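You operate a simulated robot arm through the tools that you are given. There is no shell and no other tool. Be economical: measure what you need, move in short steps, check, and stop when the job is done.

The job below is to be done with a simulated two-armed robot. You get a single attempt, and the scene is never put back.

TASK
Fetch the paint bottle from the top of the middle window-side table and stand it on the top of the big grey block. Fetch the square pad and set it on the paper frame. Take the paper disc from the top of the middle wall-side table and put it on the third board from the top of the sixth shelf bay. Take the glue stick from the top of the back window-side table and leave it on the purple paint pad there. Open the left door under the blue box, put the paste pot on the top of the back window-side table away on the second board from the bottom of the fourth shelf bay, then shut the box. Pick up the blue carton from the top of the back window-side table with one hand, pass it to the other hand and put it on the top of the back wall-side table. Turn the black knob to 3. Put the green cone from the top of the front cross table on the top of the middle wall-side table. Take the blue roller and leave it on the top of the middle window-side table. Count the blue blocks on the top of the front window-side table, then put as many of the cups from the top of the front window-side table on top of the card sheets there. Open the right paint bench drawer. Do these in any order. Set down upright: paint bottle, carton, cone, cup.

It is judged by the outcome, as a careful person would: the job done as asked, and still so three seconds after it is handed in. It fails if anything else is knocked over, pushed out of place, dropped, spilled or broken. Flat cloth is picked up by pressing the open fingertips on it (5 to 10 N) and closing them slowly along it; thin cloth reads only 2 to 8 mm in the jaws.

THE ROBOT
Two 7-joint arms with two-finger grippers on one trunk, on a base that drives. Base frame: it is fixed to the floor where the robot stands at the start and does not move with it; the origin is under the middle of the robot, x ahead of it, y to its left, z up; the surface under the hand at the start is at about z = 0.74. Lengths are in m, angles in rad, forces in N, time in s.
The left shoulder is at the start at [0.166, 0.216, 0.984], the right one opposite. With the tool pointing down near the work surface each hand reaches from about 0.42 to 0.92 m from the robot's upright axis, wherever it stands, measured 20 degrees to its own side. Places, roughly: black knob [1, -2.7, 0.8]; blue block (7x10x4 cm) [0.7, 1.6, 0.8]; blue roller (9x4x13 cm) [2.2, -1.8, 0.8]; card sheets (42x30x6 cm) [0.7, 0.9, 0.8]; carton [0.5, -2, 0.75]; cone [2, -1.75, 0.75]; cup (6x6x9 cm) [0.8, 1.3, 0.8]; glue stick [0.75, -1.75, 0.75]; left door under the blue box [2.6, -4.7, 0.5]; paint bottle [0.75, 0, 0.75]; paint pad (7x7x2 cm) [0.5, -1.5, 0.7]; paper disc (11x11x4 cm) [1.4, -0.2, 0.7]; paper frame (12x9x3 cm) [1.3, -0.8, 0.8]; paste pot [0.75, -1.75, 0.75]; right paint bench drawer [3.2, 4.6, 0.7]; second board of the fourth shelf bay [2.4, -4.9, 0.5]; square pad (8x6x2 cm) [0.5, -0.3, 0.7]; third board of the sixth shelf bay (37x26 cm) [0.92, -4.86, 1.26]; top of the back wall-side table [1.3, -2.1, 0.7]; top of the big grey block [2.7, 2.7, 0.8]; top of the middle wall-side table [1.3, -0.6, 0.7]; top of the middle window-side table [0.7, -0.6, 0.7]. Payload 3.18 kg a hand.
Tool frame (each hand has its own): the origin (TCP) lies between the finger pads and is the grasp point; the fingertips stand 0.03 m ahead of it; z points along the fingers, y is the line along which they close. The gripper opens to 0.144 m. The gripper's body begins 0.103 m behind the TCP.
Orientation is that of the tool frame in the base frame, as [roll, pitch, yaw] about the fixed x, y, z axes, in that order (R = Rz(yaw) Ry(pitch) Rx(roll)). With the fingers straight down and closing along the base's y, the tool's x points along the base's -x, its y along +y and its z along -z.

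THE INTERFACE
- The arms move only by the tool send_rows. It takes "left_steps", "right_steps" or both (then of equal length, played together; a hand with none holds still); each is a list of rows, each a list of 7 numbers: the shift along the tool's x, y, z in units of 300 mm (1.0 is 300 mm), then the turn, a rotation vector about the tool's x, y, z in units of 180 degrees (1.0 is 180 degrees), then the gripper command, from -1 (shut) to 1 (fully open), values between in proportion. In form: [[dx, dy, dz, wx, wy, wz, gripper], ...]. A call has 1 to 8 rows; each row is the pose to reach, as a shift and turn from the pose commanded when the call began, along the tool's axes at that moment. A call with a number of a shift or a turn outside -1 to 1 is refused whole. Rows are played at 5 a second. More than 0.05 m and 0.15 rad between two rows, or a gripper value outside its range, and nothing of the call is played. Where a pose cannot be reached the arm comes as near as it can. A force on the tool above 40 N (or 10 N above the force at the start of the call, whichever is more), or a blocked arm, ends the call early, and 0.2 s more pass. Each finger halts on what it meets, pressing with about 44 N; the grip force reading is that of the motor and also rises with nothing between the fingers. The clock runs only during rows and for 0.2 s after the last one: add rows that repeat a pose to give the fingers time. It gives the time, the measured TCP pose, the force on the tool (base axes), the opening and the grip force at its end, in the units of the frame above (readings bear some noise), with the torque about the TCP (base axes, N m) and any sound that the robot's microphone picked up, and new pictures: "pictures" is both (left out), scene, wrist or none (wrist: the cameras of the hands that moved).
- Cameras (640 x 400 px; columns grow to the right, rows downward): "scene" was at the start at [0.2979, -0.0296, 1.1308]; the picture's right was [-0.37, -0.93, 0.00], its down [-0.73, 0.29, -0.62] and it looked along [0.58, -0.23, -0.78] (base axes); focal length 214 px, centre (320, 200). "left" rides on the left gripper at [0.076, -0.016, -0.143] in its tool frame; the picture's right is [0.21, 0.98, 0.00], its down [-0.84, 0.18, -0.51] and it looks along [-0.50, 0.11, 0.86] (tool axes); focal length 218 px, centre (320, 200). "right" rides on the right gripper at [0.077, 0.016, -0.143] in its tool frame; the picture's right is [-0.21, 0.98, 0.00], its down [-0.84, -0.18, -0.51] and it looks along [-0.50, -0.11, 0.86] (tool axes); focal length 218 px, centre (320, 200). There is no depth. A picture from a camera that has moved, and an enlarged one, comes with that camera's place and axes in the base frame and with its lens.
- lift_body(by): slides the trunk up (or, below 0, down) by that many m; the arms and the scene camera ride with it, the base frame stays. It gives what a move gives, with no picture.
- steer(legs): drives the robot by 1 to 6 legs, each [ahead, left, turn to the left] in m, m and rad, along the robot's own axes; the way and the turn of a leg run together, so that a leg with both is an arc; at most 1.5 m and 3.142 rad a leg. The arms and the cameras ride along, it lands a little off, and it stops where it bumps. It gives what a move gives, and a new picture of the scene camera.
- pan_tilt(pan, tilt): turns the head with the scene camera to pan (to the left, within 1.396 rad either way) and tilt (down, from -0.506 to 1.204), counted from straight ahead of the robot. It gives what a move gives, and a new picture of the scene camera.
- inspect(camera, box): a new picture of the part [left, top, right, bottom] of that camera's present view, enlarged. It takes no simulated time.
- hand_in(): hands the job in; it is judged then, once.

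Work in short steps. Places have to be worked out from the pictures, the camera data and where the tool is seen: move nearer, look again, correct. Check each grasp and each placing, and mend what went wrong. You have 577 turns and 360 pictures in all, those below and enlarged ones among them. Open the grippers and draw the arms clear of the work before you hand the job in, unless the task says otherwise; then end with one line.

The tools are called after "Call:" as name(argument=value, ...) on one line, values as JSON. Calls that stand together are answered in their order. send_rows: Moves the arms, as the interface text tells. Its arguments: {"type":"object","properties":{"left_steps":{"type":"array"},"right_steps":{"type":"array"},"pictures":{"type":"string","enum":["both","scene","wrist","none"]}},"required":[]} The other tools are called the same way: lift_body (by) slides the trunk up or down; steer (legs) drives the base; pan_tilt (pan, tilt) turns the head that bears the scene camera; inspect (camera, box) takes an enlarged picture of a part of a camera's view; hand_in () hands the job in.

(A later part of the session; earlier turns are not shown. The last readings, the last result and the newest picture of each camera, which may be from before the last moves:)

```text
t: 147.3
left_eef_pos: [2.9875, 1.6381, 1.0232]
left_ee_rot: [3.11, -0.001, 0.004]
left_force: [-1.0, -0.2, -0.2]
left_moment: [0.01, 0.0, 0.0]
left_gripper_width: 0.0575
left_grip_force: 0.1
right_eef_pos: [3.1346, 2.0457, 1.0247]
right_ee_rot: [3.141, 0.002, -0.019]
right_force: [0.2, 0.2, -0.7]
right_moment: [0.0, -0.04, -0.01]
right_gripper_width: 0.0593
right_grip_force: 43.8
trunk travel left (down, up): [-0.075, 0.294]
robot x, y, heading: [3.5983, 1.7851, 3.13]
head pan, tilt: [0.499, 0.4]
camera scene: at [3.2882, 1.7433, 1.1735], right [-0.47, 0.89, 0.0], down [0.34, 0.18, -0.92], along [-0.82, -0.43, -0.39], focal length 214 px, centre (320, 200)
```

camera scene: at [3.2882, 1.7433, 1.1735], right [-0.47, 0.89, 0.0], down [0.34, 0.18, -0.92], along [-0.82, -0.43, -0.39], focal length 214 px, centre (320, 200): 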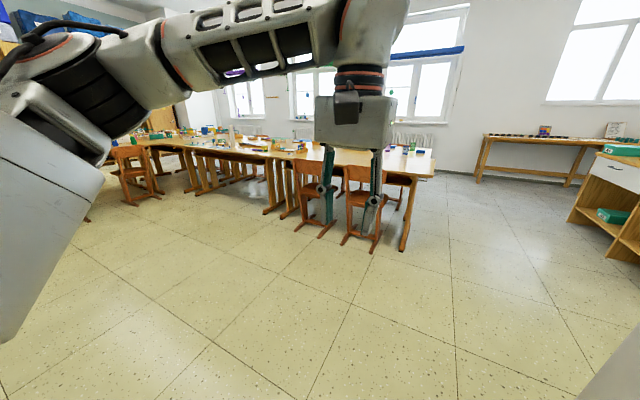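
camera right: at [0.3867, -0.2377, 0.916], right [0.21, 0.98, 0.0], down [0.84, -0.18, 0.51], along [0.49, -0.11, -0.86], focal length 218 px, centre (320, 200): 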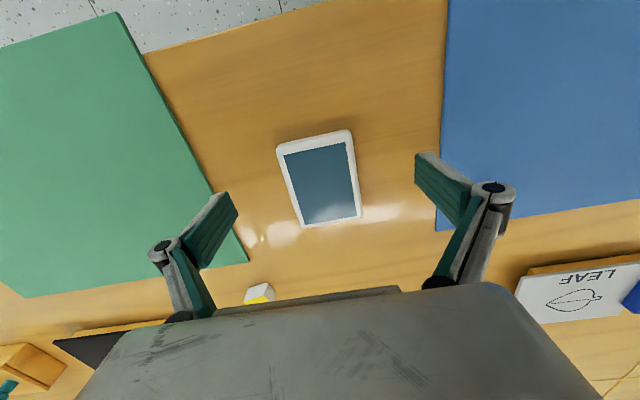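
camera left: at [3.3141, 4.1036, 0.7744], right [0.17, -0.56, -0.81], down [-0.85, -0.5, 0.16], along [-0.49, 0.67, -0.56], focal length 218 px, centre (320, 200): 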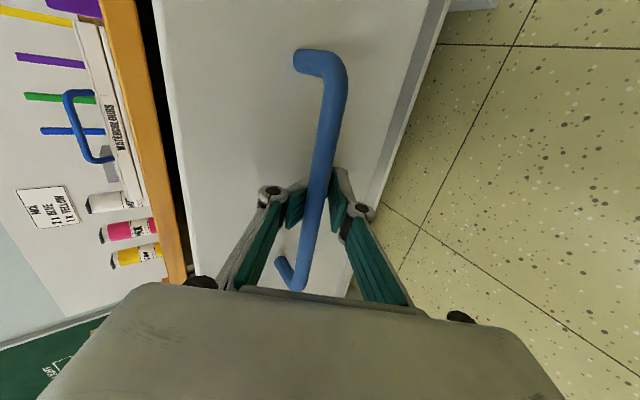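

Aisle between chairs (x≲1.7) and me is open. I drive to about (2.4, 0.1) and look at the middle wall-side table.

Call:
steer(legs=[[0.6, 0.9, 0], [0.6, 0.8, 0]])

Call:
pan_tilt(pan=0.45, tilt=0.6)

```text
t: 162.9
left_eef_pos: [1.7457, -0.0727, 1.0238]
left_ee_rot: [3.112, -0.003, 0.01]
left_force: [0.1, 0.1, -0.9]
left_moment: [0.0, 0.01, 0.04]
left_gripper_width: 0.0576
left_grip_force: 0.0
right_eef_pos: [1.888, 0.3367, 1.0257]
right_ee_rot: [-3.141, 0.003, -0.012]
right_force: [-0.6, -0.2, -1.8]
right_moment: [0.0, -0.05, -0.02]
right_gripper_width: 0.0592
right_grip_force: 44.4
trunk travel left (down, up): [-0.075, 0.294]
robot x, y, heading: [2.3508, 0.0793, 3.133]
head pan, tilt: [0.499, 0.4]
camera scene: at [2.0443, 0.0352, 1.1736], right [-0.47, 0.88, 0.0], down [0.34, 0.18, -0.92], along [-0.81, -0.43, -0.39], focal length 214 px, centre (320, 200)
```

scene: 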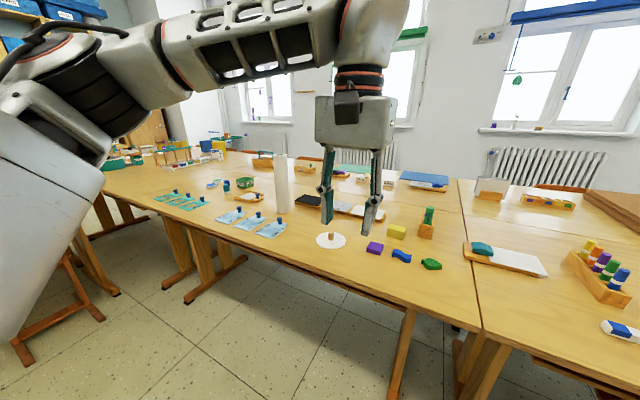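

```text
t: 163.6
left_eef_pos: [1.7456, -0.0717, 1.0228]
left_ee_rot: [3.113, -0.002, 0.011]
left_force: [0.3, -0.8, 0.7]
left_moment: [-0.01, 0.02, 0.01]
left_gripper_width: 0.0574
left_grip_force: 0.1
right_eef_pos: [1.8881, 0.3369, 1.0256]
right_ee_rot: [3.14, 0.002, -0.012]
right_force: [-0.8, 0.2, -1.5]
right_moment: [0.0, 0.01, 0.0]
right_gripper_width: 0.0592
right_grip_force: 43.6
trunk travel left (down, up): [-0.075, 0.294]
robot x, y, heading: [2.3504, 0.0795, 3.137]
head pan, tilt: [0.45, 0.6]
camera scene: at [2.0462, 0.0411, 1.1554], right [-0.43, 0.9, 0.0], down [0.51, 0.24, -0.83], along [-0.75, -0.35, -0.56], focal length 214 px, centre (320, 200)
```

scene: 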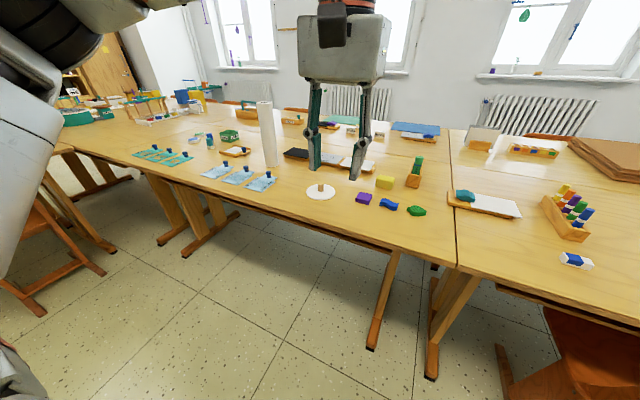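

The paper disc (white, with a peg) is at about [1.44,-0.24]; the paper frame is the small white/wood item at ≈[1.30,-0.79]. Table edge x≈1.60. I drive closer and inspect the disc and frame.

Call:
steer(legs=[[0.24, 0, 0]])

Call:
inspect(camera="scene", box=[120, 80, 440, 280])

```text
t: 165.3
left_eef_pos: [1.5103, -0.0693, 1.0242]
left_ee_rot: [3.111, -0.001, 0.01]
left_force: [-0.3, 1.2, 0.2]
left_moment: [-0.02, -0.02, 0.01]
left_gripper_width: 0.0576
left_grip_force: 0.0
right_eef_pos: [1.6547, 0.3399, 1.0249]
right_ee_rot: [3.141, 0.004, -0.016]
right_force: [-0.6, -0.4, -1.8]
right_moment: [-0.02, -0.05, 0.04]
right_gripper_width: 0.0591
right_grip_force: 44.4
trunk travel left (down, up): [-0.075, 0.294]
robot x, y, heading: [2.1167, 0.0825, 3.129]
head pan, tilt: [0.45, 0.6]
camera scene: at [1.8121, 0.0442, 1.1554], right [-0.43, 0.9, 0.0], down [0.51, 0.24, -0.82], along [-0.75, -0.35, -0.57], focal length 214 px, centre (320, 200)
```

scene: 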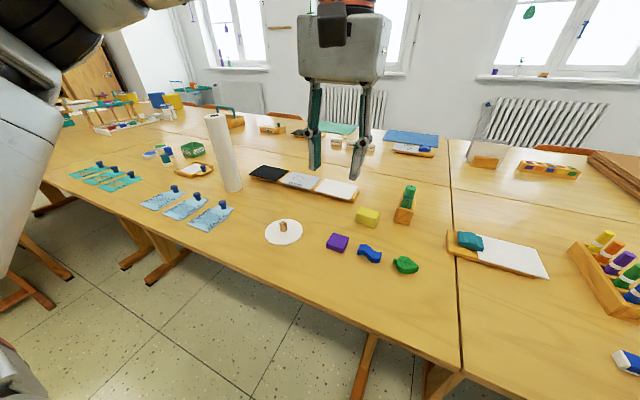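

```text
2.00 times, centred on (280, 180) of scene
camera zoom: at [1.8121, 0.0442, 1.1554], right [-0.43, 0.9, 0.0], down [0.51, 0.24, -0.82], along [-0.75, -0.35, -0.57], focal length 429 px, centre (400, 240)
```

zoom: 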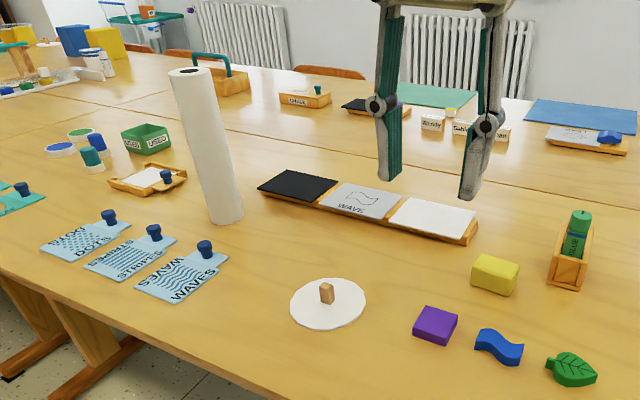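

The disc carries a small wooden peg; I'll grip that with the tool tilted 45° (useful for the shelf). Move the left hand near, tilting.

Call:
send_rows(left_steps=[[-0.005, 0.09, 0.07, 0, -0.042, 0, 0], [-0.01, 0.18, 0.13, 0, -0.083, 0, 0], [-0.015, 0.27, 0.2, 0, -0.125, 0, 0], [-0.02, 0.37, 0.27, 0, -0.167, 0, 0], [-0.025, 0.46, 0.34, 0, -0.208, 0, 0], [-0.033, 0.55, 0.4, 0, -0.25, 0, 0], [-0.033, 0.55, 0.4, 0, -0.25, 0, 0]], pictures="wrist")

```text
t: 166.9
left_eef_pos: [1.5021, -0.2355, 0.9088]
left_ee_rot: [3.097, 0.786, -0.023]
left_force: [-0.1, 0.0, 0.4]
left_moment: [0.0, -0.01, -0.03]
left_gripper_width: 0.0719
left_grip_force: 0.0
right_eef_pos: [1.6568, 0.3414, 1.0266]
right_ee_rot: [3.14, 0.004, -0.014]
right_force: [0.0, 0.4, -1.4]
right_moment: [-0.02, 0.02, 0.01]
right_gripper_width: 0.059
right_grip_force: 43.7
trunk travel left (down, up): [-0.075, 0.294]
robot x, y, heading: [2.1137, 0.0786, 3.132]
head pan, tilt: [0.45, 0.6]
camera left: at [1.6564, -0.2156, 0.9551], right [0.16, -0.98, -0.12], down [-0.24, -0.15, 0.96], along [-0.96, -0.12, -0.25], focal length 218 px, centre (320, 200)
```

left: 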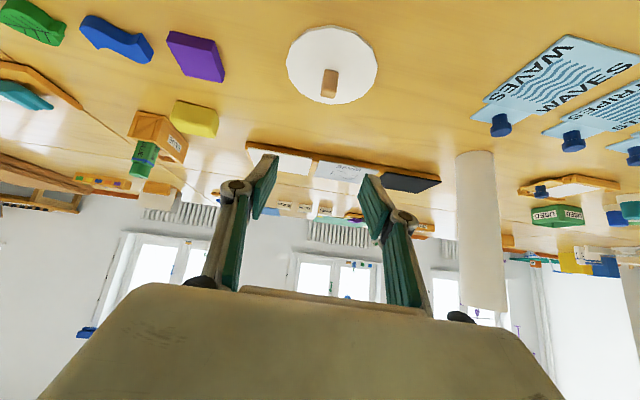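

Peg at [1.449,-0.238], top z≈0.778. I descend to put the fingertips around it.

Call:
send_rows(left_steps=[[0.068, 0.003, 0.13, 0, 0, 0, 0], [0.136, 0.005, 0.264, 0, 0, 0, 0], [0.17, 0.006, 0.33, 0, 0, 0, 0], [0.19, 0.007, 0.37, 0, 0, 0, 0], [0.2, 0.007, 0.39, 0, 0, 0, 0], [0.2, 0.007, 0.39, 0, 0, 0, 0]], pictures="wrist")

```text
t: 168.3
left_eef_pos: [1.4623, -0.2435, 0.7813]
left_ee_rot: [3.1, 0.782, -0.02]
left_force: [0.2, 0.0, 0.1]
left_moment: [0.04, -0.01, 0.01]
left_gripper_width: 0.0717
left_grip_force: 0.0
right_eef_pos: [1.6556, 0.3394, 1.0264]
right_ee_rot: [3.141, 0.004, -0.016]
right_force: [0.2, 0.4, -1.3]
right_moment: [-0.01, -0.03, 0.02]
right_gripper_width: 0.0594
right_grip_force: 44.0
trunk travel left (down, up): [-0.075, 0.294]
robot x, y, heading: [2.1139, 0.085, 3.13]
head pan, tilt: [0.45, 0.6]
camera left: at [1.6163, -0.2235, 0.8277], right [0.16, -0.98, -0.12], down [-0.24, -0.15, 0.96], along [-0.96, -0.12, -0.26], focal length 218 px, centre (320, 200)
```

left: 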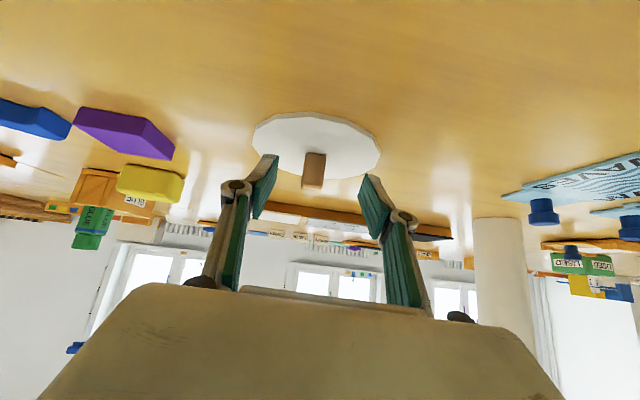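

The peg is between the fingertips. Close.

Call:
send_rows(left_steps=[[0, 0, 0, 0, 0, 0, -0.4], [0, 0, 0, 0, 0, 0, -0.8], [0, 0, 0, 0, 0, 0, -1], [0, 0, 0, 0, 0, 0, -1]], pictures="none")

Call:
send_rows(left_steps=[[-0.05, 0, -0.05, 0, 0, 0, -1], [-0.15, 0, -0.15, 0, 0, 0, -1], [-0.25, 0, -0.25, 0, 0, 0, -1], [-0.3, 0, -0.35, 0, 0, 0, -1], [-0.35, 0, -0.45, 0, 0, 0, -1]], pictures="wrist")

```text
t: 169.3
left_eef_pos: [1.4618, -0.2426, 0.7806]
left_ee_rot: [3.101, 0.783, -0.022]
left_force: [-0.1, 0.1, 1.3]
left_moment: [0.09, 0.01, -0.05]
left_gripper_width: 0.0166
left_grip_force: 43.7
right_eef_pos: [1.6552, 0.3398, 1.0257]
right_ee_rot: [-3.141, 0.003, -0.016]
right_force: [0.9, 0.0, -1.5]
right_moment: [0.01, -0.05, 0.01]
right_gripper_width: 0.0594
right_grip_force: 44.0
trunk travel left (down, up): [-0.075, 0.294]
robot x, y, heading: [2.1183, 0.0823, 3.132]
head pan, tilt: [0.45, 0.6]
```

```text
t: 170.6
left_eef_pos: [1.4858, -0.2371, 0.9544]
left_ee_rot: [3.097, 0.782, -0.024]
left_force: [0.8, 0.2, 0.4]
left_moment: [0.02, -0.01, 0.01]
left_gripper_width: 0.0165
left_grip_force: 44.0
right_eef_pos: [1.655, 0.3402, 1.0259]
right_ee_rot: [3.139, 0.005, -0.016]
right_force: [0.2, -0.2, -1.0]
right_moment: [0.0, 0.03, 0.01]
right_gripper_width: 0.0592
right_grip_force: 43.9
trunk travel left (down, up): [-0.075, 0.294]
robot x, y, heading: [2.1183, 0.0838, 3.131]
head pan, tilt: [0.45, 0.6]
camera left: at [1.6396, -0.2169, 1.001], right [0.16, -0.98, -0.12], down [-0.24, -0.15, 0.96], along [-0.96, -0.12, -0.26], focal length 218 px, centre (320, 200)
```

left: 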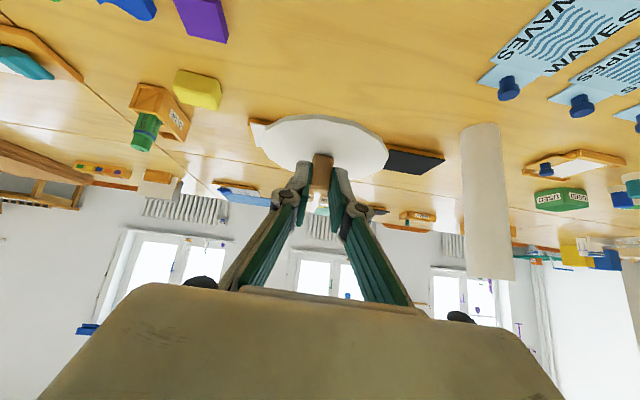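

Disc held by its peg. I back off, and look left toward the cross table before strafing.

Call:
steer(legs=[[-0.25, 0, 0]])

Call:
pan_tilt(pan=1.3, tilt=0.5)

```text
t: 172.4
left_eef_pos: [1.7368, -0.2452, 0.9534]
left_ee_rot: [3.098, 0.784, -0.013]
left_force: [-0.2, -0.3, 0.7]
left_moment: [0.0, -0.02, 0.02]
left_gripper_width: 0.0164
left_grip_force: 44.3
right_eef_pos: [1.902, 0.3332, 1.0269]
right_ee_rot: [3.141, 0.004, -0.005]
right_force: [0.7, -0.6, -2.7]
right_moment: [0.02, 0.02, -0.01]
right_gripper_width: 0.059
right_grip_force: 44.2
trunk travel left (down, up): [-0.075, 0.294]
robot x, y, heading: [2.3665, 0.0828, 3.14]
head pan, tilt: [0.45, 0.6]
camera scene: at [2.0618, 0.0396, 1.1554], right [-0.43, 0.9, 0.0], down [0.51, 0.25, -0.83], along [-0.74, -0.36, -0.56], focal length 214 px, centre (320, 200)
```

scene: 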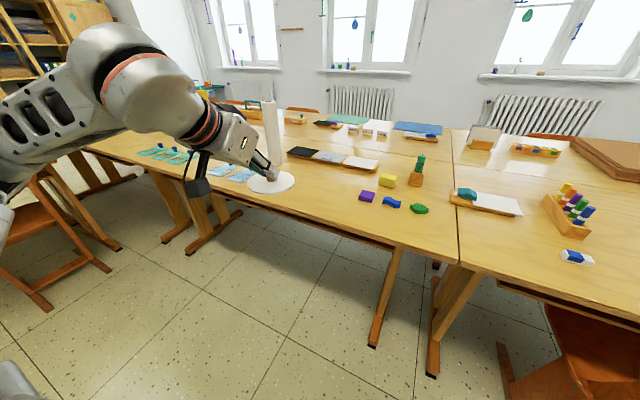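

```text
t: 173.5
left_eef_pos: [1.7372, -0.2442, 0.9535]
left_ee_rot: [3.099, 0.782, -0.01]
left_force: [-0.1, 0.4, -0.1]
left_moment: [0.03, 0.0, -0.03]
left_gripper_width: 0.0164
left_grip_force: 43.6
right_eef_pos: [1.9021, 0.3337, 1.0266]
right_ee_rot: [3.14, 0.004, -0.006]
right_force: [0.3, 0.6, -1.5]
right_moment: [0.01, -0.01, -0.03]
right_gripper_width: 0.0593
right_grip_force: 44.0
trunk travel left (down, up): [-0.075, 0.294]
robot x, y, heading: [2.3592, 0.0771, 3.14]
head pan, tilt: [1.3, 0.499]
camera scene: at [2.1166, -0.0096, 1.1644], right [-0.96, 0.27, 0.0], down [0.13, 0.46, -0.88], along [-0.24, -0.85, -0.48], focal length 214 px, centre (320, 200)
```

scene: 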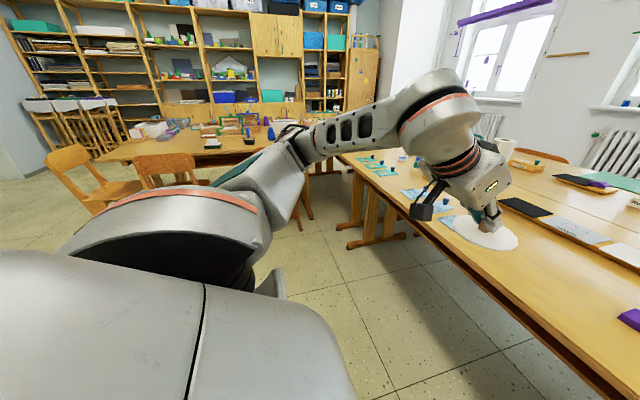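

A chair stands near (1.9,-1.4), so I stop at y≈-0.62: strafe left, move ahead, and turn a little left so the frame lies in the right hand's sector.

Call:
steer(legs=[[0, 0.7, 0], [0.34, 0, 0], [0, 0, 0.38]])

Call:
pan_tilt(pan=-0.15, tilt=0.85)

```text
t: 183.1
left_eef_pos: [1.5603, -1.1515, 0.9531]
left_ee_rot: [3.101, 0.784, 0.372]
left_force: [-0.3, 0.2, -0.5]
left_moment: [0.02, 0.0, -0.03]
left_gripper_width: 0.0165
left_grip_force: 44.4
right_eef_pos: [1.4965, -0.5537, 1.0249]
right_ee_rot: [3.141, 0.004, 0.38]
right_force: [-0.3, -0.5, -1.5]
right_moment: [0.03, 0.02, 0.02]
right_gripper_width: 0.0591
right_grip_force: 44.2
trunk travel left (down, up): [-0.075, 0.294]
robot x, y, heading: [2.018, -0.6155, -2.759]
head pan, tilt: [1.3, 0.499]
camera scene: at [1.823, -0.7914, 1.1644], right [-0.99, -0.11, 0.0], down [-0.05, 0.48, -0.88], along [0.1, -0.87, -0.48], focal length 214 px, centre (320, 200)
```

scene: 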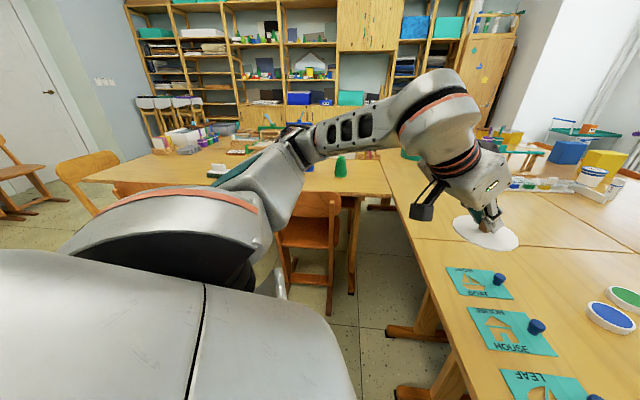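

```text
t: 184.6
left_eef_pos: [1.56, -1.1506, 0.9537]
left_ee_rot: [3.097, 0.782, 0.371]
left_force: [-0.9, 0.1, 0.5]
left_moment: [-0.05, 0.01, -0.02]
left_gripper_width: 0.0165
left_grip_force: 44.1
right_eef_pos: [1.4949, -0.5512, 1.027]
right_ee_rot: [3.14, 0.002, 0.378]
right_force: [-0.1, 1.3, -2.1]
right_moment: [-0.03, -0.03, 0.0]
right_gripper_width: 0.0592
right_grip_force: 44.0
trunk travel left (down, up): [-0.075, 0.294]
robot x, y, heading: [2.0181, -0.6166, -2.754]
head pan, tilt: [-0.15, 0.85]
camera scene: at [1.7365, -0.7188, 1.1344], right [-0.23, 0.97, 0.0], down [0.73, 0.17, -0.66], along [-0.64, -0.15, -0.75], focal length 214 px, centre (320, 200)
```

scene: 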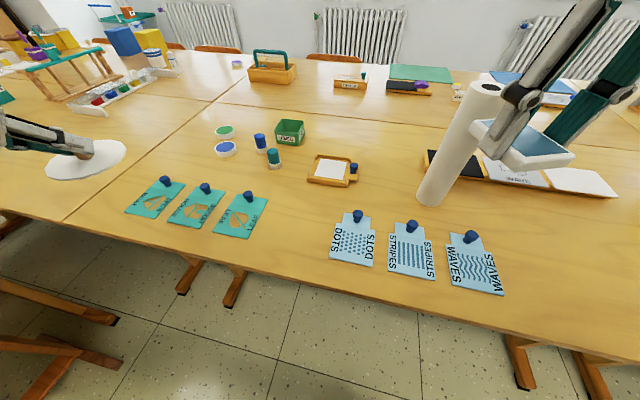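

I zoom on the paper frame.

Call:
inspect(camera="scene", box=[280, 130, 400, 205])

```text
5.33 times, centred on (340, 168) of scene
camera zoom: at [1.7365, -0.7188, 1.1344], right [-0.23, 0.97, 0.0], down [0.73, 0.17, -0.66], along [-0.64, -0.15, -0.75], focal length 1144 px, centre (213, 373)
```

zoom: 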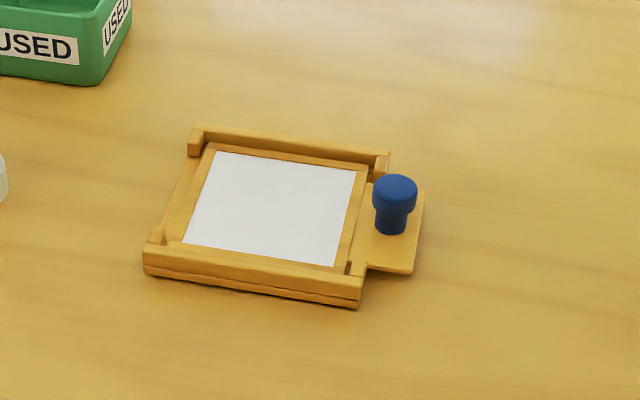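

The frame's paper centre is [1.297,-0.791] between rails, knob tab at the +y side. I bring the pad above it with the right hand, turning its yaw to 0 so the long side lies along x.

Call:
send_rows(right_steps=[[-0.115, 0.065, 0.053, 0, 0, 0.015, -0.6], [-0.229, 0.13, 0.106, 0, 0, 0.03, -0.6], [-0.344, 0.194, 0.159, 0, 0, 0.045, -0.6], [-0.458, 0.259, 0.212, 0, 0, 0.06, -0.6], [-0.573, 0.324, 0.264, 0, 0, 0.075, -0.6], [-0.687, 0.389, 0.317, 0, 0, 0.09, -0.6], [-0.8, 0.453, 0.37, 0, 0, 0.105, -0.6], [-0.916, 0.518, 0.423, 0, 0, 0.12, -0.6]], pictures="wrist")

```text
t: 186.4
left_eef_pos: [1.5593, -1.1516, 0.9518]
left_ee_rot: [3.098, 0.781, 0.376]
left_force: [0.0, -0.8, -0.4]
left_moment: [0.01, 0.04, -0.01]
left_gripper_width: 0.0163
left_grip_force: 44.0
right_eef_pos: [1.2973, -0.8025, 0.8983]
right_ee_rot: [3.14, 0.002, 0.001]
right_force: [-0.6, -0.4, -0.7]
right_moment: [0.03, -0.02, -0.03]
right_gripper_width: 0.0591
right_grip_force: 43.6
trunk travel left (down, up): [-0.075, 0.294]
robot x, y, heading: [2.0192, -0.614, -2.765]
head pan, tilt: [-0.15, 0.85]
camera right: at [1.3741, -0.8191, 1.0404], right [-0.21, -0.98, 0.0], down [-0.84, 0.18, 0.51], along [-0.5, 0.1, -0.86], focal length 218 px, centre (320, 200)
```

right: 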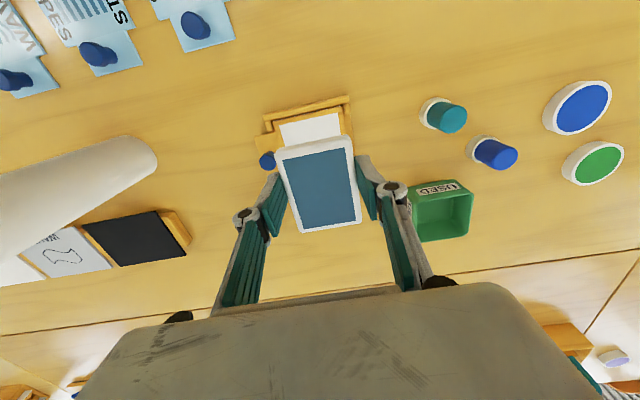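

Aligned. I lower the pad into the frame, finishing in small steps.

Call:
send_rows(right_steps=[[0, -0.01, 0.1, 0, 0, 0, -0.6], [0, -0.01, 0.2, 0, 0, 0, -0.6], [0, -0.01, 0.3, 0, 0, 0, -0.6], [0, -0.01, 0.34, 0, 0, 0, -0.6], [0, -0.01, 0.355, 0, 0, 0, -0.6], [0, -0.01, 0.37, 0, 0, 0, -0.6]], pictures="wrist")

```text
t: 187.8
left_eef_pos: [1.5587, -1.15, 0.953]
left_ee_rot: [3.098, 0.783, 0.372]
left_force: [0.2, -1.0, 0.5]
left_moment: [0.01, -0.01, 0.01]
left_gripper_width: 0.0164
left_grip_force: 44.7
right_eef_pos: [1.2974, -0.7959, 0.7888]
right_ee_rot: [3.14, 0.002, 0.001]
right_force: [-0.1, -0.1, -2.2]
right_moment: [-0.01, 0.0, -0.01]
right_gripper_width: 0.0591
right_grip_force: 44.2
trunk travel left (down, up): [-0.075, 0.294]
robot x, y, heading: [2.0192, -0.6095, -2.758]
head pan, tilt: [-0.15, 0.85]
camera right: at [1.3741, -0.8125, 0.9306], right [-0.21, -0.98, 0.0], down [-0.84, 0.18, 0.51], along [-0.5, 0.1, -0.86], focal length 218 px, centre (320, 200)
```

right: 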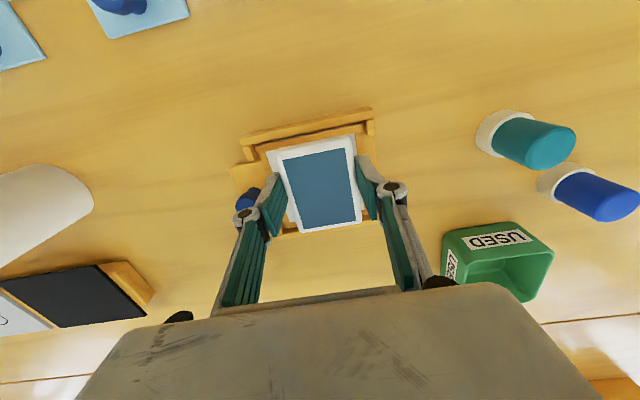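

Very near. Lower further in 3 mm steps.

Call:
send_rows(right_steps=[[0, 0, 0.01, 0, 0, 0, -0.6], [0, 0, 0.02, 0, 0, 0, -0.6], [0, 0, 0.03, 0, 0, 0, -0.6], [0, 0, 0.04, 0, 0, 0, -0.6]], pictures="none")

```text
t: 188.8
left_eef_pos: [1.5604, -1.1505, 0.9558]
left_ee_rot: [3.096, 0.787, 0.372]
left_force: [0.0, 0.1, -0.2]
left_moment: [0.0, 0.0, 0.02]
left_gripper_width: 0.0163
left_grip_force: 44.8
right_eef_pos: [1.2964, -0.7958, 0.7822]
right_ee_rot: [3.136, 0.009, 0.001]
right_force: [-2.2, 2.0, 17.6]
right_moment: [0.45, -0.3, 0.01]
right_gripper_width: 0.0591
right_grip_force: 43.3
trunk travel left (down, up): [-0.075, 0.294]
robot x, y, heading: [2.0232, -0.6176, -2.76]
head pan, tilt: [-0.15, 0.85]
```

Contact. Release with a small opening and lift straight up.

Call:
send_rows(right_steps=[[0, 0, -0.013, 0, 0, 0, -0.6], [0, 0, -0.013, 0, 0, 0, -0.08], [0, 0, -0.013, 0, 0, 0, -0.02], [0, 0, -0.03, 0, 0, 0, -0.02], [0, 0, -0.1, 0, 0, 0, -0.02], [0, 0, -0.2, 0, 0, 0, -0.02], [0, 0, -0.35, 0, 0, 0, 0]], pictures="wrist")

```text
t: 190.4
left_eef_pos: [1.5609, -1.1506, 0.9549]
left_ee_rot: [3.1, 0.785, 0.371]
left_force: [0.7, -0.1, -0.4]
left_moment: [0.0, -0.01, -0.01]
left_gripper_width: 0.0163
left_grip_force: 43.9
right_eef_pos: [1.2984, -0.7952, 0.8853]
right_ee_rot: [3.138, 0.004, 0.004]
right_force: [0.2, 0.3, -0.3]
right_moment: [0.01, 0.04, 0.0]
right_gripper_width: 0.072
right_grip_force: 0.1
trunk travel left (down, up): [-0.075, 0.294]
robot x, y, heading: [2.0235, -0.6143, -2.759]
head pan, tilt: [-0.15, 0.85]
camera right: at [1.3764, -0.8117, 1.0265], right [-0.21, -0.98, 0.0], down [-0.84, 0.18, 0.51], along [-0.5, 0.1, -0.86], focal length 218 px, centre (320, 200)
```

right: 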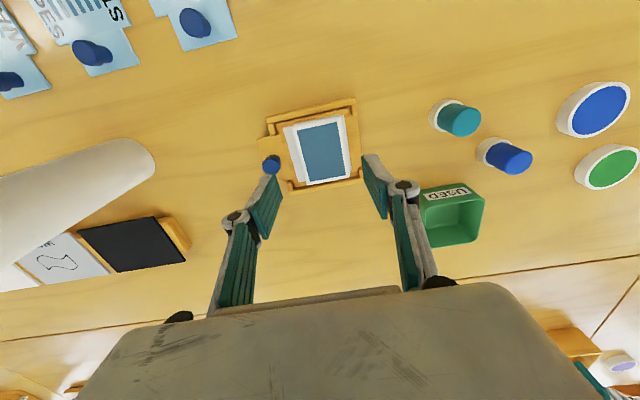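

Pad is neatly in the frame. I retract the right hand by the same way and turn to face the cross table (-y).

Call:
send_rows(right_steps=[[0.083, -0.1, -0.07, 0, 0, -0.015, 0], [0.165, -0.205, -0.14, 0, 0, -0.03, 0], [0.248, -0.307, -0.2, 0, 0, -0.045, 0], [0.33, -0.41, -0.25, 0, 0, -0.06, 0], [0.413, -0.512, -0.3, 0, 0, -0.075, 0], [0.495, -0.615, -0.35, 0, 0, -0.09, 0], [0.578, -0.717, -0.4, 0, 0, -0.105, 0], [0.66, -0.82, -0.433, 0, 0, -0.12, 0]], pictures="none")

Call:
steer(legs=[[-0.1, 0, 0], [0, 0, 1.19]])

Call:
pan_tilt(pan=0, tilt=0.6)

```text
t: 192.2
left_eef_pos: [1.5592, -1.1492, 0.9546]
left_ee_rot: [3.097, 0.785, 0.37]
left_force: [0.0, 0.0, -0.6]
left_moment: [-0.02, -0.04, 0.01]
left_gripper_width: 0.0163
left_grip_force: 44.0
right_eef_pos: [1.4951, -0.5498, 1.0106]
right_ee_rot: [3.141, 0.004, 0.38]
right_force: [0.5, -0.4, 0.6]
right_moment: [-0.01, -0.01, 0.01]
right_gripper_width: 0.0721
right_grip_force: 0.1
trunk travel left (down, up): [-0.075, 0.294]
robot x, y, heading: [2.02, -0.6138, -2.756]
head pan, tilt: [-0.15, 0.85]
```

```text
t: 196.3
left_eef_pos: [2.43, -1.2092, 0.9542]
left_ee_rot: [3.1, 0.785, 1.545]
left_force: [0.3, 0.2, -0.3]
left_moment: [-0.01, 0.0, 0.01]
left_gripper_width: 0.0161
left_grip_force: 44.2
right_eef_pos: [1.8514, -1.0378, 1.0111]
right_ee_rot: [3.14, 0.004, 1.555]
right_force: [0.0, 0.2, -1.0]
right_moment: [-0.04, 0.01, 0.02]
right_gripper_width: 0.0722
right_grip_force: 0.0
trunk travel left (down, up): [-0.075, 0.294]
robot x, y, heading: [2.1142, -0.5808, -1.583]
head pan, tilt: [-0.15, 0.85]
camera scene: at [2.0994, -0.8817, 1.1345], right [-0.99, 0.16, 0.0], down [0.12, 0.74, -0.66], along [-0.11, -0.65, -0.75], focal length 214 px, centre (320, 200)
```

scene: 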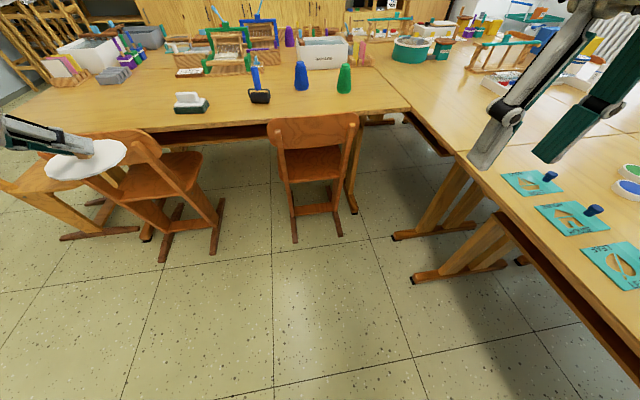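

```text
t: 197.1
left_eef_pos: [2.4302, -1.2089, 0.9546]
left_ee_rot: [3.098, 0.784, 1.547]
left_force: [-0.2, 0.7, -0.2]
left_moment: [-0.01, 0.02, 0.01]
left_gripper_width: 0.0165
left_grip_force: 44.4
right_eef_pos: [1.8515, -1.0372, 1.01]
right_ee_rot: [3.141, 0.002, 1.554]
right_force: [-0.5, -0.6, -0.7]
right_moment: [0.0, 0.03, 0.03]
right_gripper_width: 0.072
right_grip_force: 0.1
trunk travel left (down, up): [-0.075, 0.294]
robot x, y, heading: [2.1108, -0.5792, -1.583]
head pan, tilt: [0.0, 0.6]
camera scene: at [2.1107, -0.8929, 1.1553], right [-1.0, 0.01, 0.0], down [0.01, 0.57, -0.82], along [-0.01, -0.82, -0.57], focal length 214 px, centre (320, 200)
```

scene: 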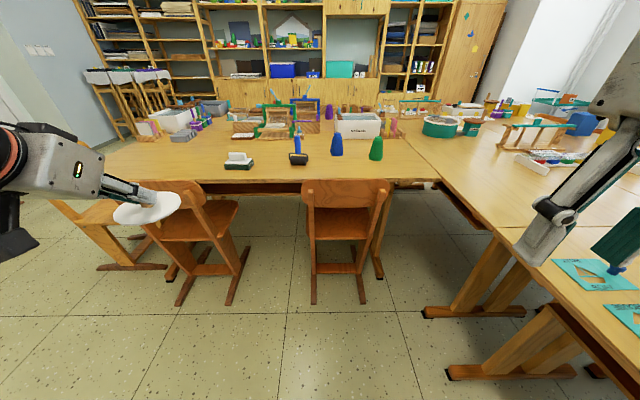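

Green cone ≈[1.84,-1.80], blue roller ≈[2.20,-1.77]; a tucked chair's back is at y≈-1.55, below hand height. I drive ahead 0.42 m.

Call:
steer(legs=[[0.42, 0, 0.01]])

Call:
inspect(camera="scene", box=[220, 60, 460, 210])

```text
t: 199.7
left_eef_pos: [2.4318, -1.6264, 0.9534]
left_ee_rot: [3.098, 0.785, 1.554]
left_force: [0.2, -0.3, -0.1]
left_moment: [-0.02, -0.05, 0.02]
left_gripper_width: 0.0163
left_grip_force: 43.9
right_eef_pos: [1.8512, -1.46, 1.011]
right_ee_rot: [-3.141, 0.003, 1.56]
right_force: [-0.8, -1.0, -0.6]
right_moment: [0.03, 0.01, -0.02]
right_gripper_width: 0.0717
right_grip_force: 0.0
trunk travel left (down, up): [-0.075, 0.294]
robot x, y, heading: [2.1143, -0.9982, -1.578]
head pan, tilt: [0.0, 0.6]
camera scene: at [2.1097, -1.3135, 1.1553], right [-1.0, 0.0, 0.0], down [0.0, 0.57, -0.82], along [0.0, -0.82, -0.57], focal length 214 px, centre (320, 200)
```

scene: 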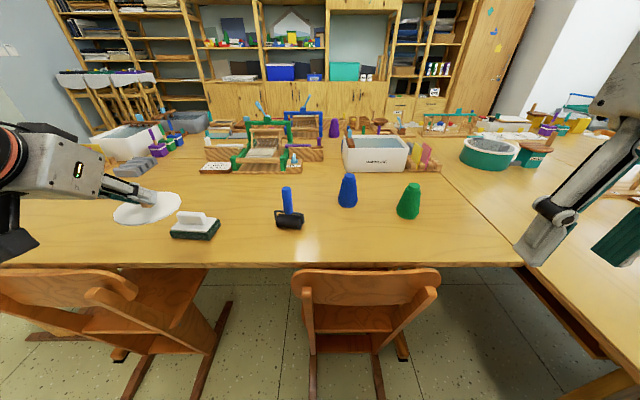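

```text
2.67 times, centred on (340, 135) of scene
camera zoom: at [2.1097, -1.3135, 1.1553], right [-1.0, 0.0, 0.0], down [0.0, 0.57, -0.82], along [0.0, -0.82, -0.57], focal length 572 px, centre (267, 373)
```

zoom: 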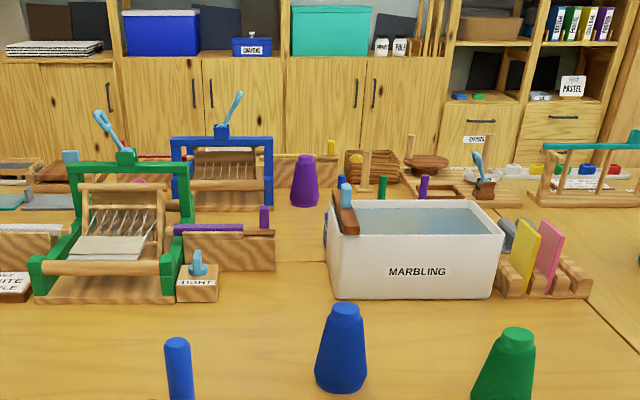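

Cone centre ≈[1.845,-1.84], ~10 cm tall. I inch forward 8 cm, then lower the right hand in front of it.

Call:
steer(legs=[[0.08, 0, 0]])

Call:
send_rows(right_steps=[[-0.095, 0, 0.11, 0, 0, 0, 0.2], [-0.19, 0, 0.22, 0, 0, 0, 0.3], [-0.283, 0, 0.333, 0, 0, 0, 0.3], [-0.378, 0, 0.444, 0, 0, 0, 0.3], [-0.472, 0, 0.556, 0, 0, 0, 0.3], [-0.55, 0, 0.66, 0, 0, 0, 0.3], [-0.55, 0, 0.66, 0, 0, 0, 0.3]], pictures="wrist")

```text
t: 200.8
left_eef_pos: [2.4314, -1.7056, 0.9529]
left_ee_rot: [3.098, 0.782, 1.558]
left_force: [0.1, 0.4, -0.3]
left_moment: [-0.03, -0.03, 0.01]
left_gripper_width: 0.0167
left_grip_force: 43.9
right_eef_pos: [1.8515, -1.5399, 1.0095]
right_ee_rot: [-3.141, 0.002, 1.564]
right_force: [-0.8, 0.2, 1.1]
right_moment: [0.01, -0.02, 0.02]
right_gripper_width: 0.072
right_grip_force: 0.1
trunk travel left (down, up): [-0.075, 0.294]
robot x, y, heading: [2.1084, -1.0783, -1.575]
head pan, tilt: [0.0, 0.6]
camera scene: at [2.1098, -1.3932, 1.1553], right [-1.0, 0.0, 0.0], down [0.0, 0.57, -0.82], along [0.0, -0.82, -0.57], focal length 214 px, centre (320, 200)
```

scene: 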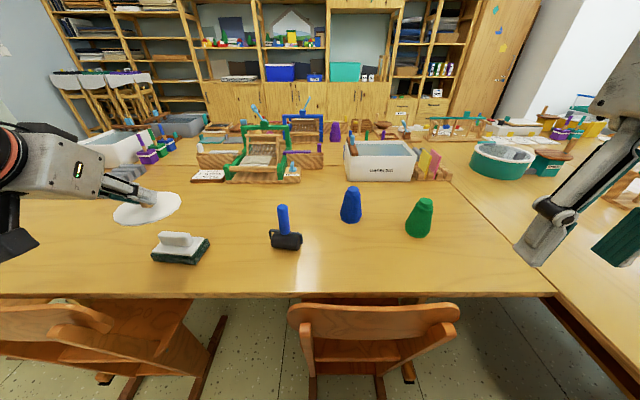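

```text
t: 202.3
left_eef_pos: [2.4304, -1.7062, 0.9543]
left_ee_rot: [3.097, 0.783, 1.556]
left_force: [0.5, -0.8, -0.5]
left_moment: [0.01, 0.0, 0.01]
left_gripper_width: 0.0164
left_grip_force: 43.5
right_eef_pos: [1.8515, -1.7025, 0.8131]
right_ee_rot: [-3.141, 0.003, 1.562]
right_force: [0.8, 0.2, 0.8]
right_moment: [0.0, -0.01, 0.03]
right_gripper_width: 0.0937
right_grip_force: 0.0
trunk travel left (down, up): [-0.075, 0.294]
robot x, y, heading: [2.1095, -1.0748, -1.573]
head pan, tilt: [0.0, 0.6]
camera right: at [1.8686, -1.627, 0.954], right [0.98, -0.22, 0.0], down [-0.19, -0.84, 0.51], along [-0.11, -0.5, -0.86], focal length 218 px, centre (320, 200)
```

right: 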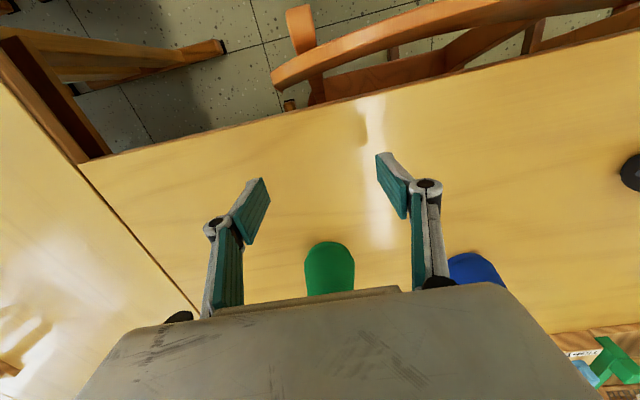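

Cone centre ≈[1.837,-1.845]. Forward 14 cm with a small correction, then close.

Call:
send_rows(right_steps=[[-0.12, -0.05, 0.02, 0, 0, 0, 0.3], [-0.24, -0.05, 0.04, 0, 0, 0, 0.3], [-0.36, -0.05, 0.053, 0, 0, 0, 0.3], [-0.477, -0.05, 0.053, 0, 0, 0, 0.3], [-0.477, -0.05, 0.053, 0, 0, 0, 0.3]], pictures="wrist")

```text
t: 203.6
left_eef_pos: [2.4308, -1.7063, 0.9532]
left_ee_rot: [3.097, 0.782, 1.556]
left_force: [-0.1, -0.7, -0.7]
left_moment: [-0.01, 0.02, 0.02]
left_gripper_width: 0.0164
left_grip_force: 44.3
right_eef_pos: [1.8346, -1.8368, 0.7979]
right_ee_rot: [3.14, 0.002, 1.561]
right_force: [0.4, -0.6, -1.3]
right_moment: [0.02, 0.02, -0.04]
right_gripper_width: 0.0936
right_grip_force: 0.1
right hand out of reach, approached as far as the arm can: row 4, 5
trunk travel left (down, up): [-0.075, 0.294]
robot x, y, heading: [2.11, -1.0794, -1.571]
head pan, tilt: [0.0, 0.6]
camera right: at [1.8513, -1.7611, 0.94], right [0.98, -0.22, 0.0], down [-0.19, -0.84, 0.51], along [-0.11, -0.5, -0.86], focal length 218 px, centre (320, 200)
```

right: 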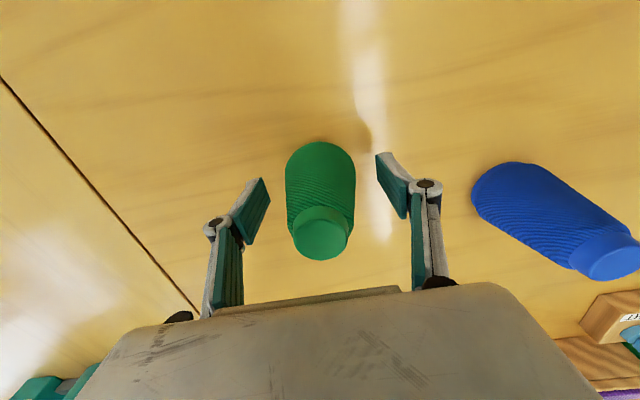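

Well centred. Close and lift.

Call:
send_rows(right_steps=[[0, 0, 0, 0, 0, 0, 0.0], [0, 0, 0, 0, 0, 0, -0.4], [0, 0, 0, 0, 0, 0, -0.7], [0, 0, 0, 0, 0, 0, -0.7], [0, 0, 0, 0, 0, 0, -0.7]], pictures="none")

Call:
send_rows(right_steps=[[0.03, 0, -0.08, 0, 0, 0, -0.7], [0.1, 0, -0.2, 0, 0, 0, -0.7], [0.2, 0, -0.3, 0, 0, 0, -0.7], [0.33, 0, -0.38, 0, 0, 0, -0.7], [0.46, 0, -0.45, 0, 0, 0, -0.7], [0.6, 0, -0.5, 0, 0, 0, -0.7], [0.75, 0, -0.55, 0, 0, 0, -0.7]], pictures="wrist")

```text
t: 204.8
left_eef_pos: [2.4312, -1.7047, 0.9537]
left_ee_rot: [3.098, 0.783, 1.556]
left_force: [-0.1, -0.1, -0.1]
left_moment: [-0.03, -0.01, -0.01]
left_gripper_width: 0.0164
left_grip_force: 44.6
right_eef_pos: [1.8339, -1.8368, 0.7981]
right_ee_rot: [3.14, 0.004, 1.562]
right_force: [-1.6, 0.1, 3.0]
right_moment: [-0.04, -0.03, -0.05]
right_gripper_width: 0.0557
right_grip_force: 43.6
trunk travel left (down, up): [-0.075, 0.294]
robot x, y, heading: [2.1092, -1.0804, -1.575]
head pan, tilt: [0.0, 0.6]
```

```text
t: 206.3
left_eef_pos: [2.4309, -1.7057, 0.954]
left_ee_rot: [3.098, 0.785, 1.554]
left_force: [-0.2, 0.0, -0.7]
left_moment: [0.02, 0.0, 0.01]
left_gripper_width: 0.0164
left_grip_force: 43.7
right_eef_pos: [1.8349, -1.6099, 0.9662]
right_ee_rot: [-3.141, 0.004, 1.562]
right_force: [1.0, -0.3, -0.8]
right_moment: [-0.01, -0.02, -0.02]
right_gripper_width: 0.0553
right_grip_force: 43.7
trunk travel left (down, up): [-0.075, 0.294]
robot x, y, heading: [2.1111, -1.0796, -1.572]
head pan, tilt: [0.0, 0.6]
camera right: at [1.8526, -1.5336, 1.1065], right [0.98, -0.22, 0.0], down [-0.19, -0.84, 0.51], along [-0.11, -0.5, -0.86], focal length 218 px, centre (320, 200)
```

right: 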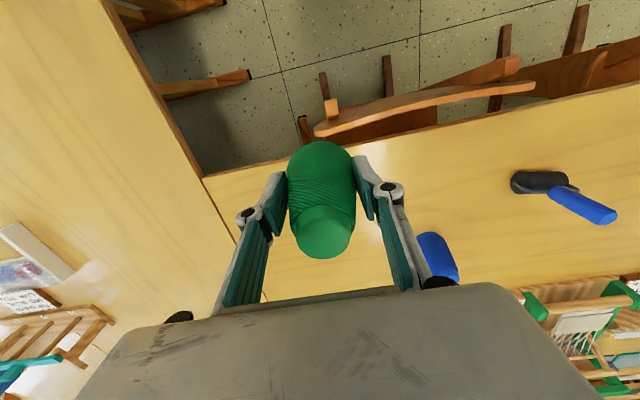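

Cone held. I back away from the cross table, turn to face the wall-side table again.

Call:
steer(legs=[[-0.75, 0.06, 0], [0, 0, -1.57]])

Call:
pan_tilt(pan=-0.1, tilt=0.75)

```text
t: 214.4
left_eef_pos: [1.5317, -0.6226, 0.9541]
left_ee_rot: [3.1, 0.783, -0.046]
left_force: [-0.4, -0.4, 0.7]
left_moment: [-0.02, -0.01, 0.04]
left_gripper_width: 0.0163
left_grip_force: 44.2
right_eef_pos: [1.6456, -0.0305, 0.9641]
right_ee_rot: [3.14, 0.004, -0.039]
right_force: [0.3, -0.3, -1.9]
right_moment: [-0.02, -0.01, 0.0]
right_gripper_width: 0.0551
right_grip_force: 43.8
trunk travel left (down, up): [-0.075, 0.294]
robot x, y, heading: [2.1706, -0.3209, 3.102]
head pan, tilt: [0.0, 0.6]
camera scene: at [1.8585, -0.3119, 1.1553], right [0.04, 1.0, 0.0], down [0.56, -0.02, -0.83], along [-0.82, 0.03, -0.56], focal length 214 px, centre (320, 200)
```

scene: 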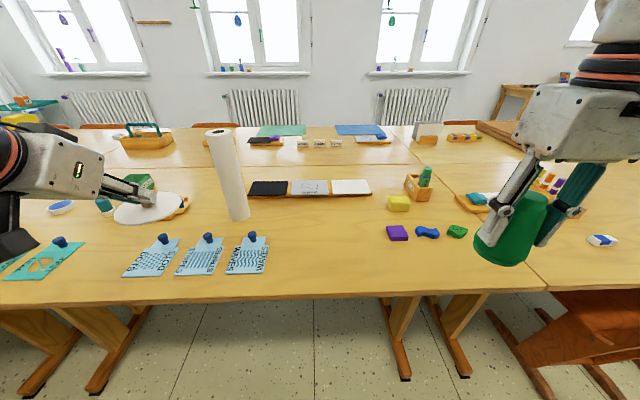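

```text
t: 215.1
left_eef_pos: [1.5315, -0.6233, 0.9532]
left_ee_rot: [3.098, 0.783, -0.046]
left_force: [-0.6, 0.4, -0.5]
left_moment: [0.01, -0.02, 0.0]
left_gripper_width: 0.0164
left_grip_force: 43.7
right_eef_pos: [1.646, -0.0303, 0.9639]
right_ee_rot: [-3.141, 0.005, -0.042]
right_force: [0.0, -0.1, -1.4]
right_moment: [-0.02, -0.02, -0.02]
right_gripper_width: 0.0551
right_grip_force: 43.1
trunk travel left (down, up): [-0.075, 0.294]
robot x, y, heading: [2.1717, -0.3214, 3.107]
head pan, tilt: [-0.099, 0.75]
camera scene: at [1.8647, -0.3041, 1.1425], right [0.14, 0.99, 0.0], down [0.68, -0.09, -0.73], along [-0.72, 0.1, -0.68], focal length 214 px, centre (320, 200)
```

scene: 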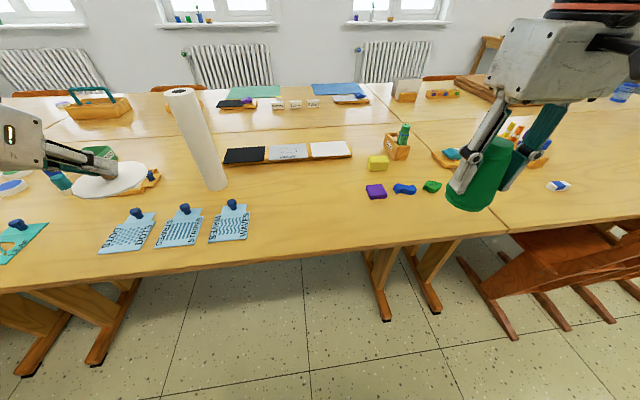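

Free spot at [1.47,-0.24] (where the disc was). I carry the cone there at z 0.86.

Call:
send_rows(right_steps=[[-0.08, 0.103, 0.04, 0, 0, 0, -0.7], [-0.16, 0.207, 0.08, 0, 0, 0, -0.7], [-0.24, 0.31, 0.13, 0, 0, 0, -0.7], [-0.32, 0.413, 0.18, 0, 0, 0, -0.7], [-0.4, 0.517, 0.23, 0, 0, 0, -0.7], [-0.48, 0.62, 0.28, 0, 0, 0, -0.7], [-0.56, 0.723, 0.333, 0, 0, 0, -0.7], [-0.56, 0.723, 0.45, 0, 0, 0, -0.7]], pictures="wrist")

```text
t: 216.9
left_eef_pos: [1.5302, -0.6232, 0.9529]
left_ee_rot: [3.098, 0.781, -0.048]
left_force: [0.3, -0.6, -0.2]
left_moment: [0.02, -0.02, 0.01]
left_gripper_width: 0.0166
left_grip_force: 43.7
right_eef_pos: [1.4654, -0.2394, 0.8267]
right_ee_rot: [3.141, -0.001, -0.041]
right_force: [-0.2, -0.4, -1.6]
right_moment: [0.01, -0.01, 0.03]
right_gripper_width: 0.0552
right_grip_force: 44.5
trunk travel left (down, up): [-0.075, 0.294]
robot x, y, heading: [2.1684, -0.3205, 3.105]
head pan, tilt: [-0.099, 0.75]
camera right: at [1.5426, -0.2589, 0.9679], right [-0.25, -0.97, 0.0], down [-0.83, 0.21, 0.51], along [-0.49, 0.13, -0.86], focal length 218 px, centre (320, 200)
```

right: 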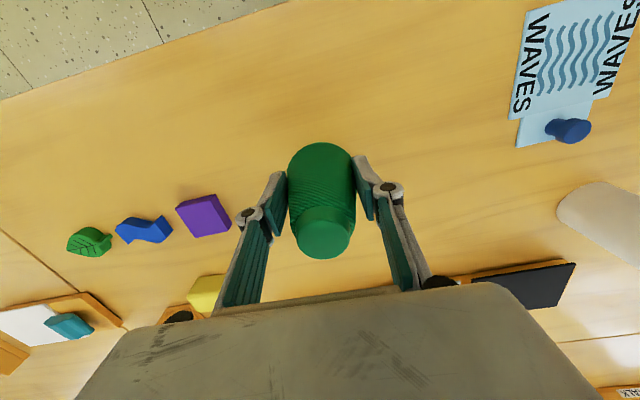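

Clear spot. Lower gently to contact (expected near TCP z 0.798).

Call:
send_rows(right_steps=[[0, 0, 0.05, 0, 0, 0, -0.7], [0, 0, 0.075, 0, 0, 0, -0.7], [0, 0, 0.088, 0, 0, 0, -0.7], [0, 0, 0.1, 0, 0, 0, -0.7], [0, 0, 0.107, 0, 0, 0, -0.7]], pictures="none")

```text
t: 218.1
left_eef_pos: [1.5323, -0.6227, 0.956]
left_ee_rot: [3.097, 0.787, -0.048]
left_force: [-0.6, 0.3, -0.7]
left_moment: [-0.01, -0.01, 0.0]
left_gripper_width: 0.0164
left_grip_force: 44.5
right_eef_pos: [1.4689, -0.2397, 0.8002]
right_ee_rot: [3.139, 0.007, -0.044]
right_force: [0.3, 0.6, 10.4]
right_moment: [0.34, -0.19, -0.01]
right_gripper_width: 0.055
right_grip_force: 44.4
trunk travel left (down, up): [-0.075, 0.294]
robot x, y, heading: [2.1718, -0.3157, 3.105]
head pan, tilt: [-0.099, 0.75]
```

Contact. Release and lift.

Call:
send_rows(right_steps=[[0, 0, -0.007, 0, 0, 0, -0.7], [0, 0, -0.007, 0, 0, 0, -0.1], [0, 0, -0.007, 0, 0, 0, 0.15], [0, 0, -0.05, 0, 0, 0, 0.15], [0, 0, -0.2, 0, 0, 0, 0.15], [0.1, 0, -0.35, 0, 0, 0, 0.15], [0.2, 0, -0.5, 0, 0, 0, 0.15]], pictures="wrist")

```text
refused: row 6 steps farther than a row can; nothing moved
```

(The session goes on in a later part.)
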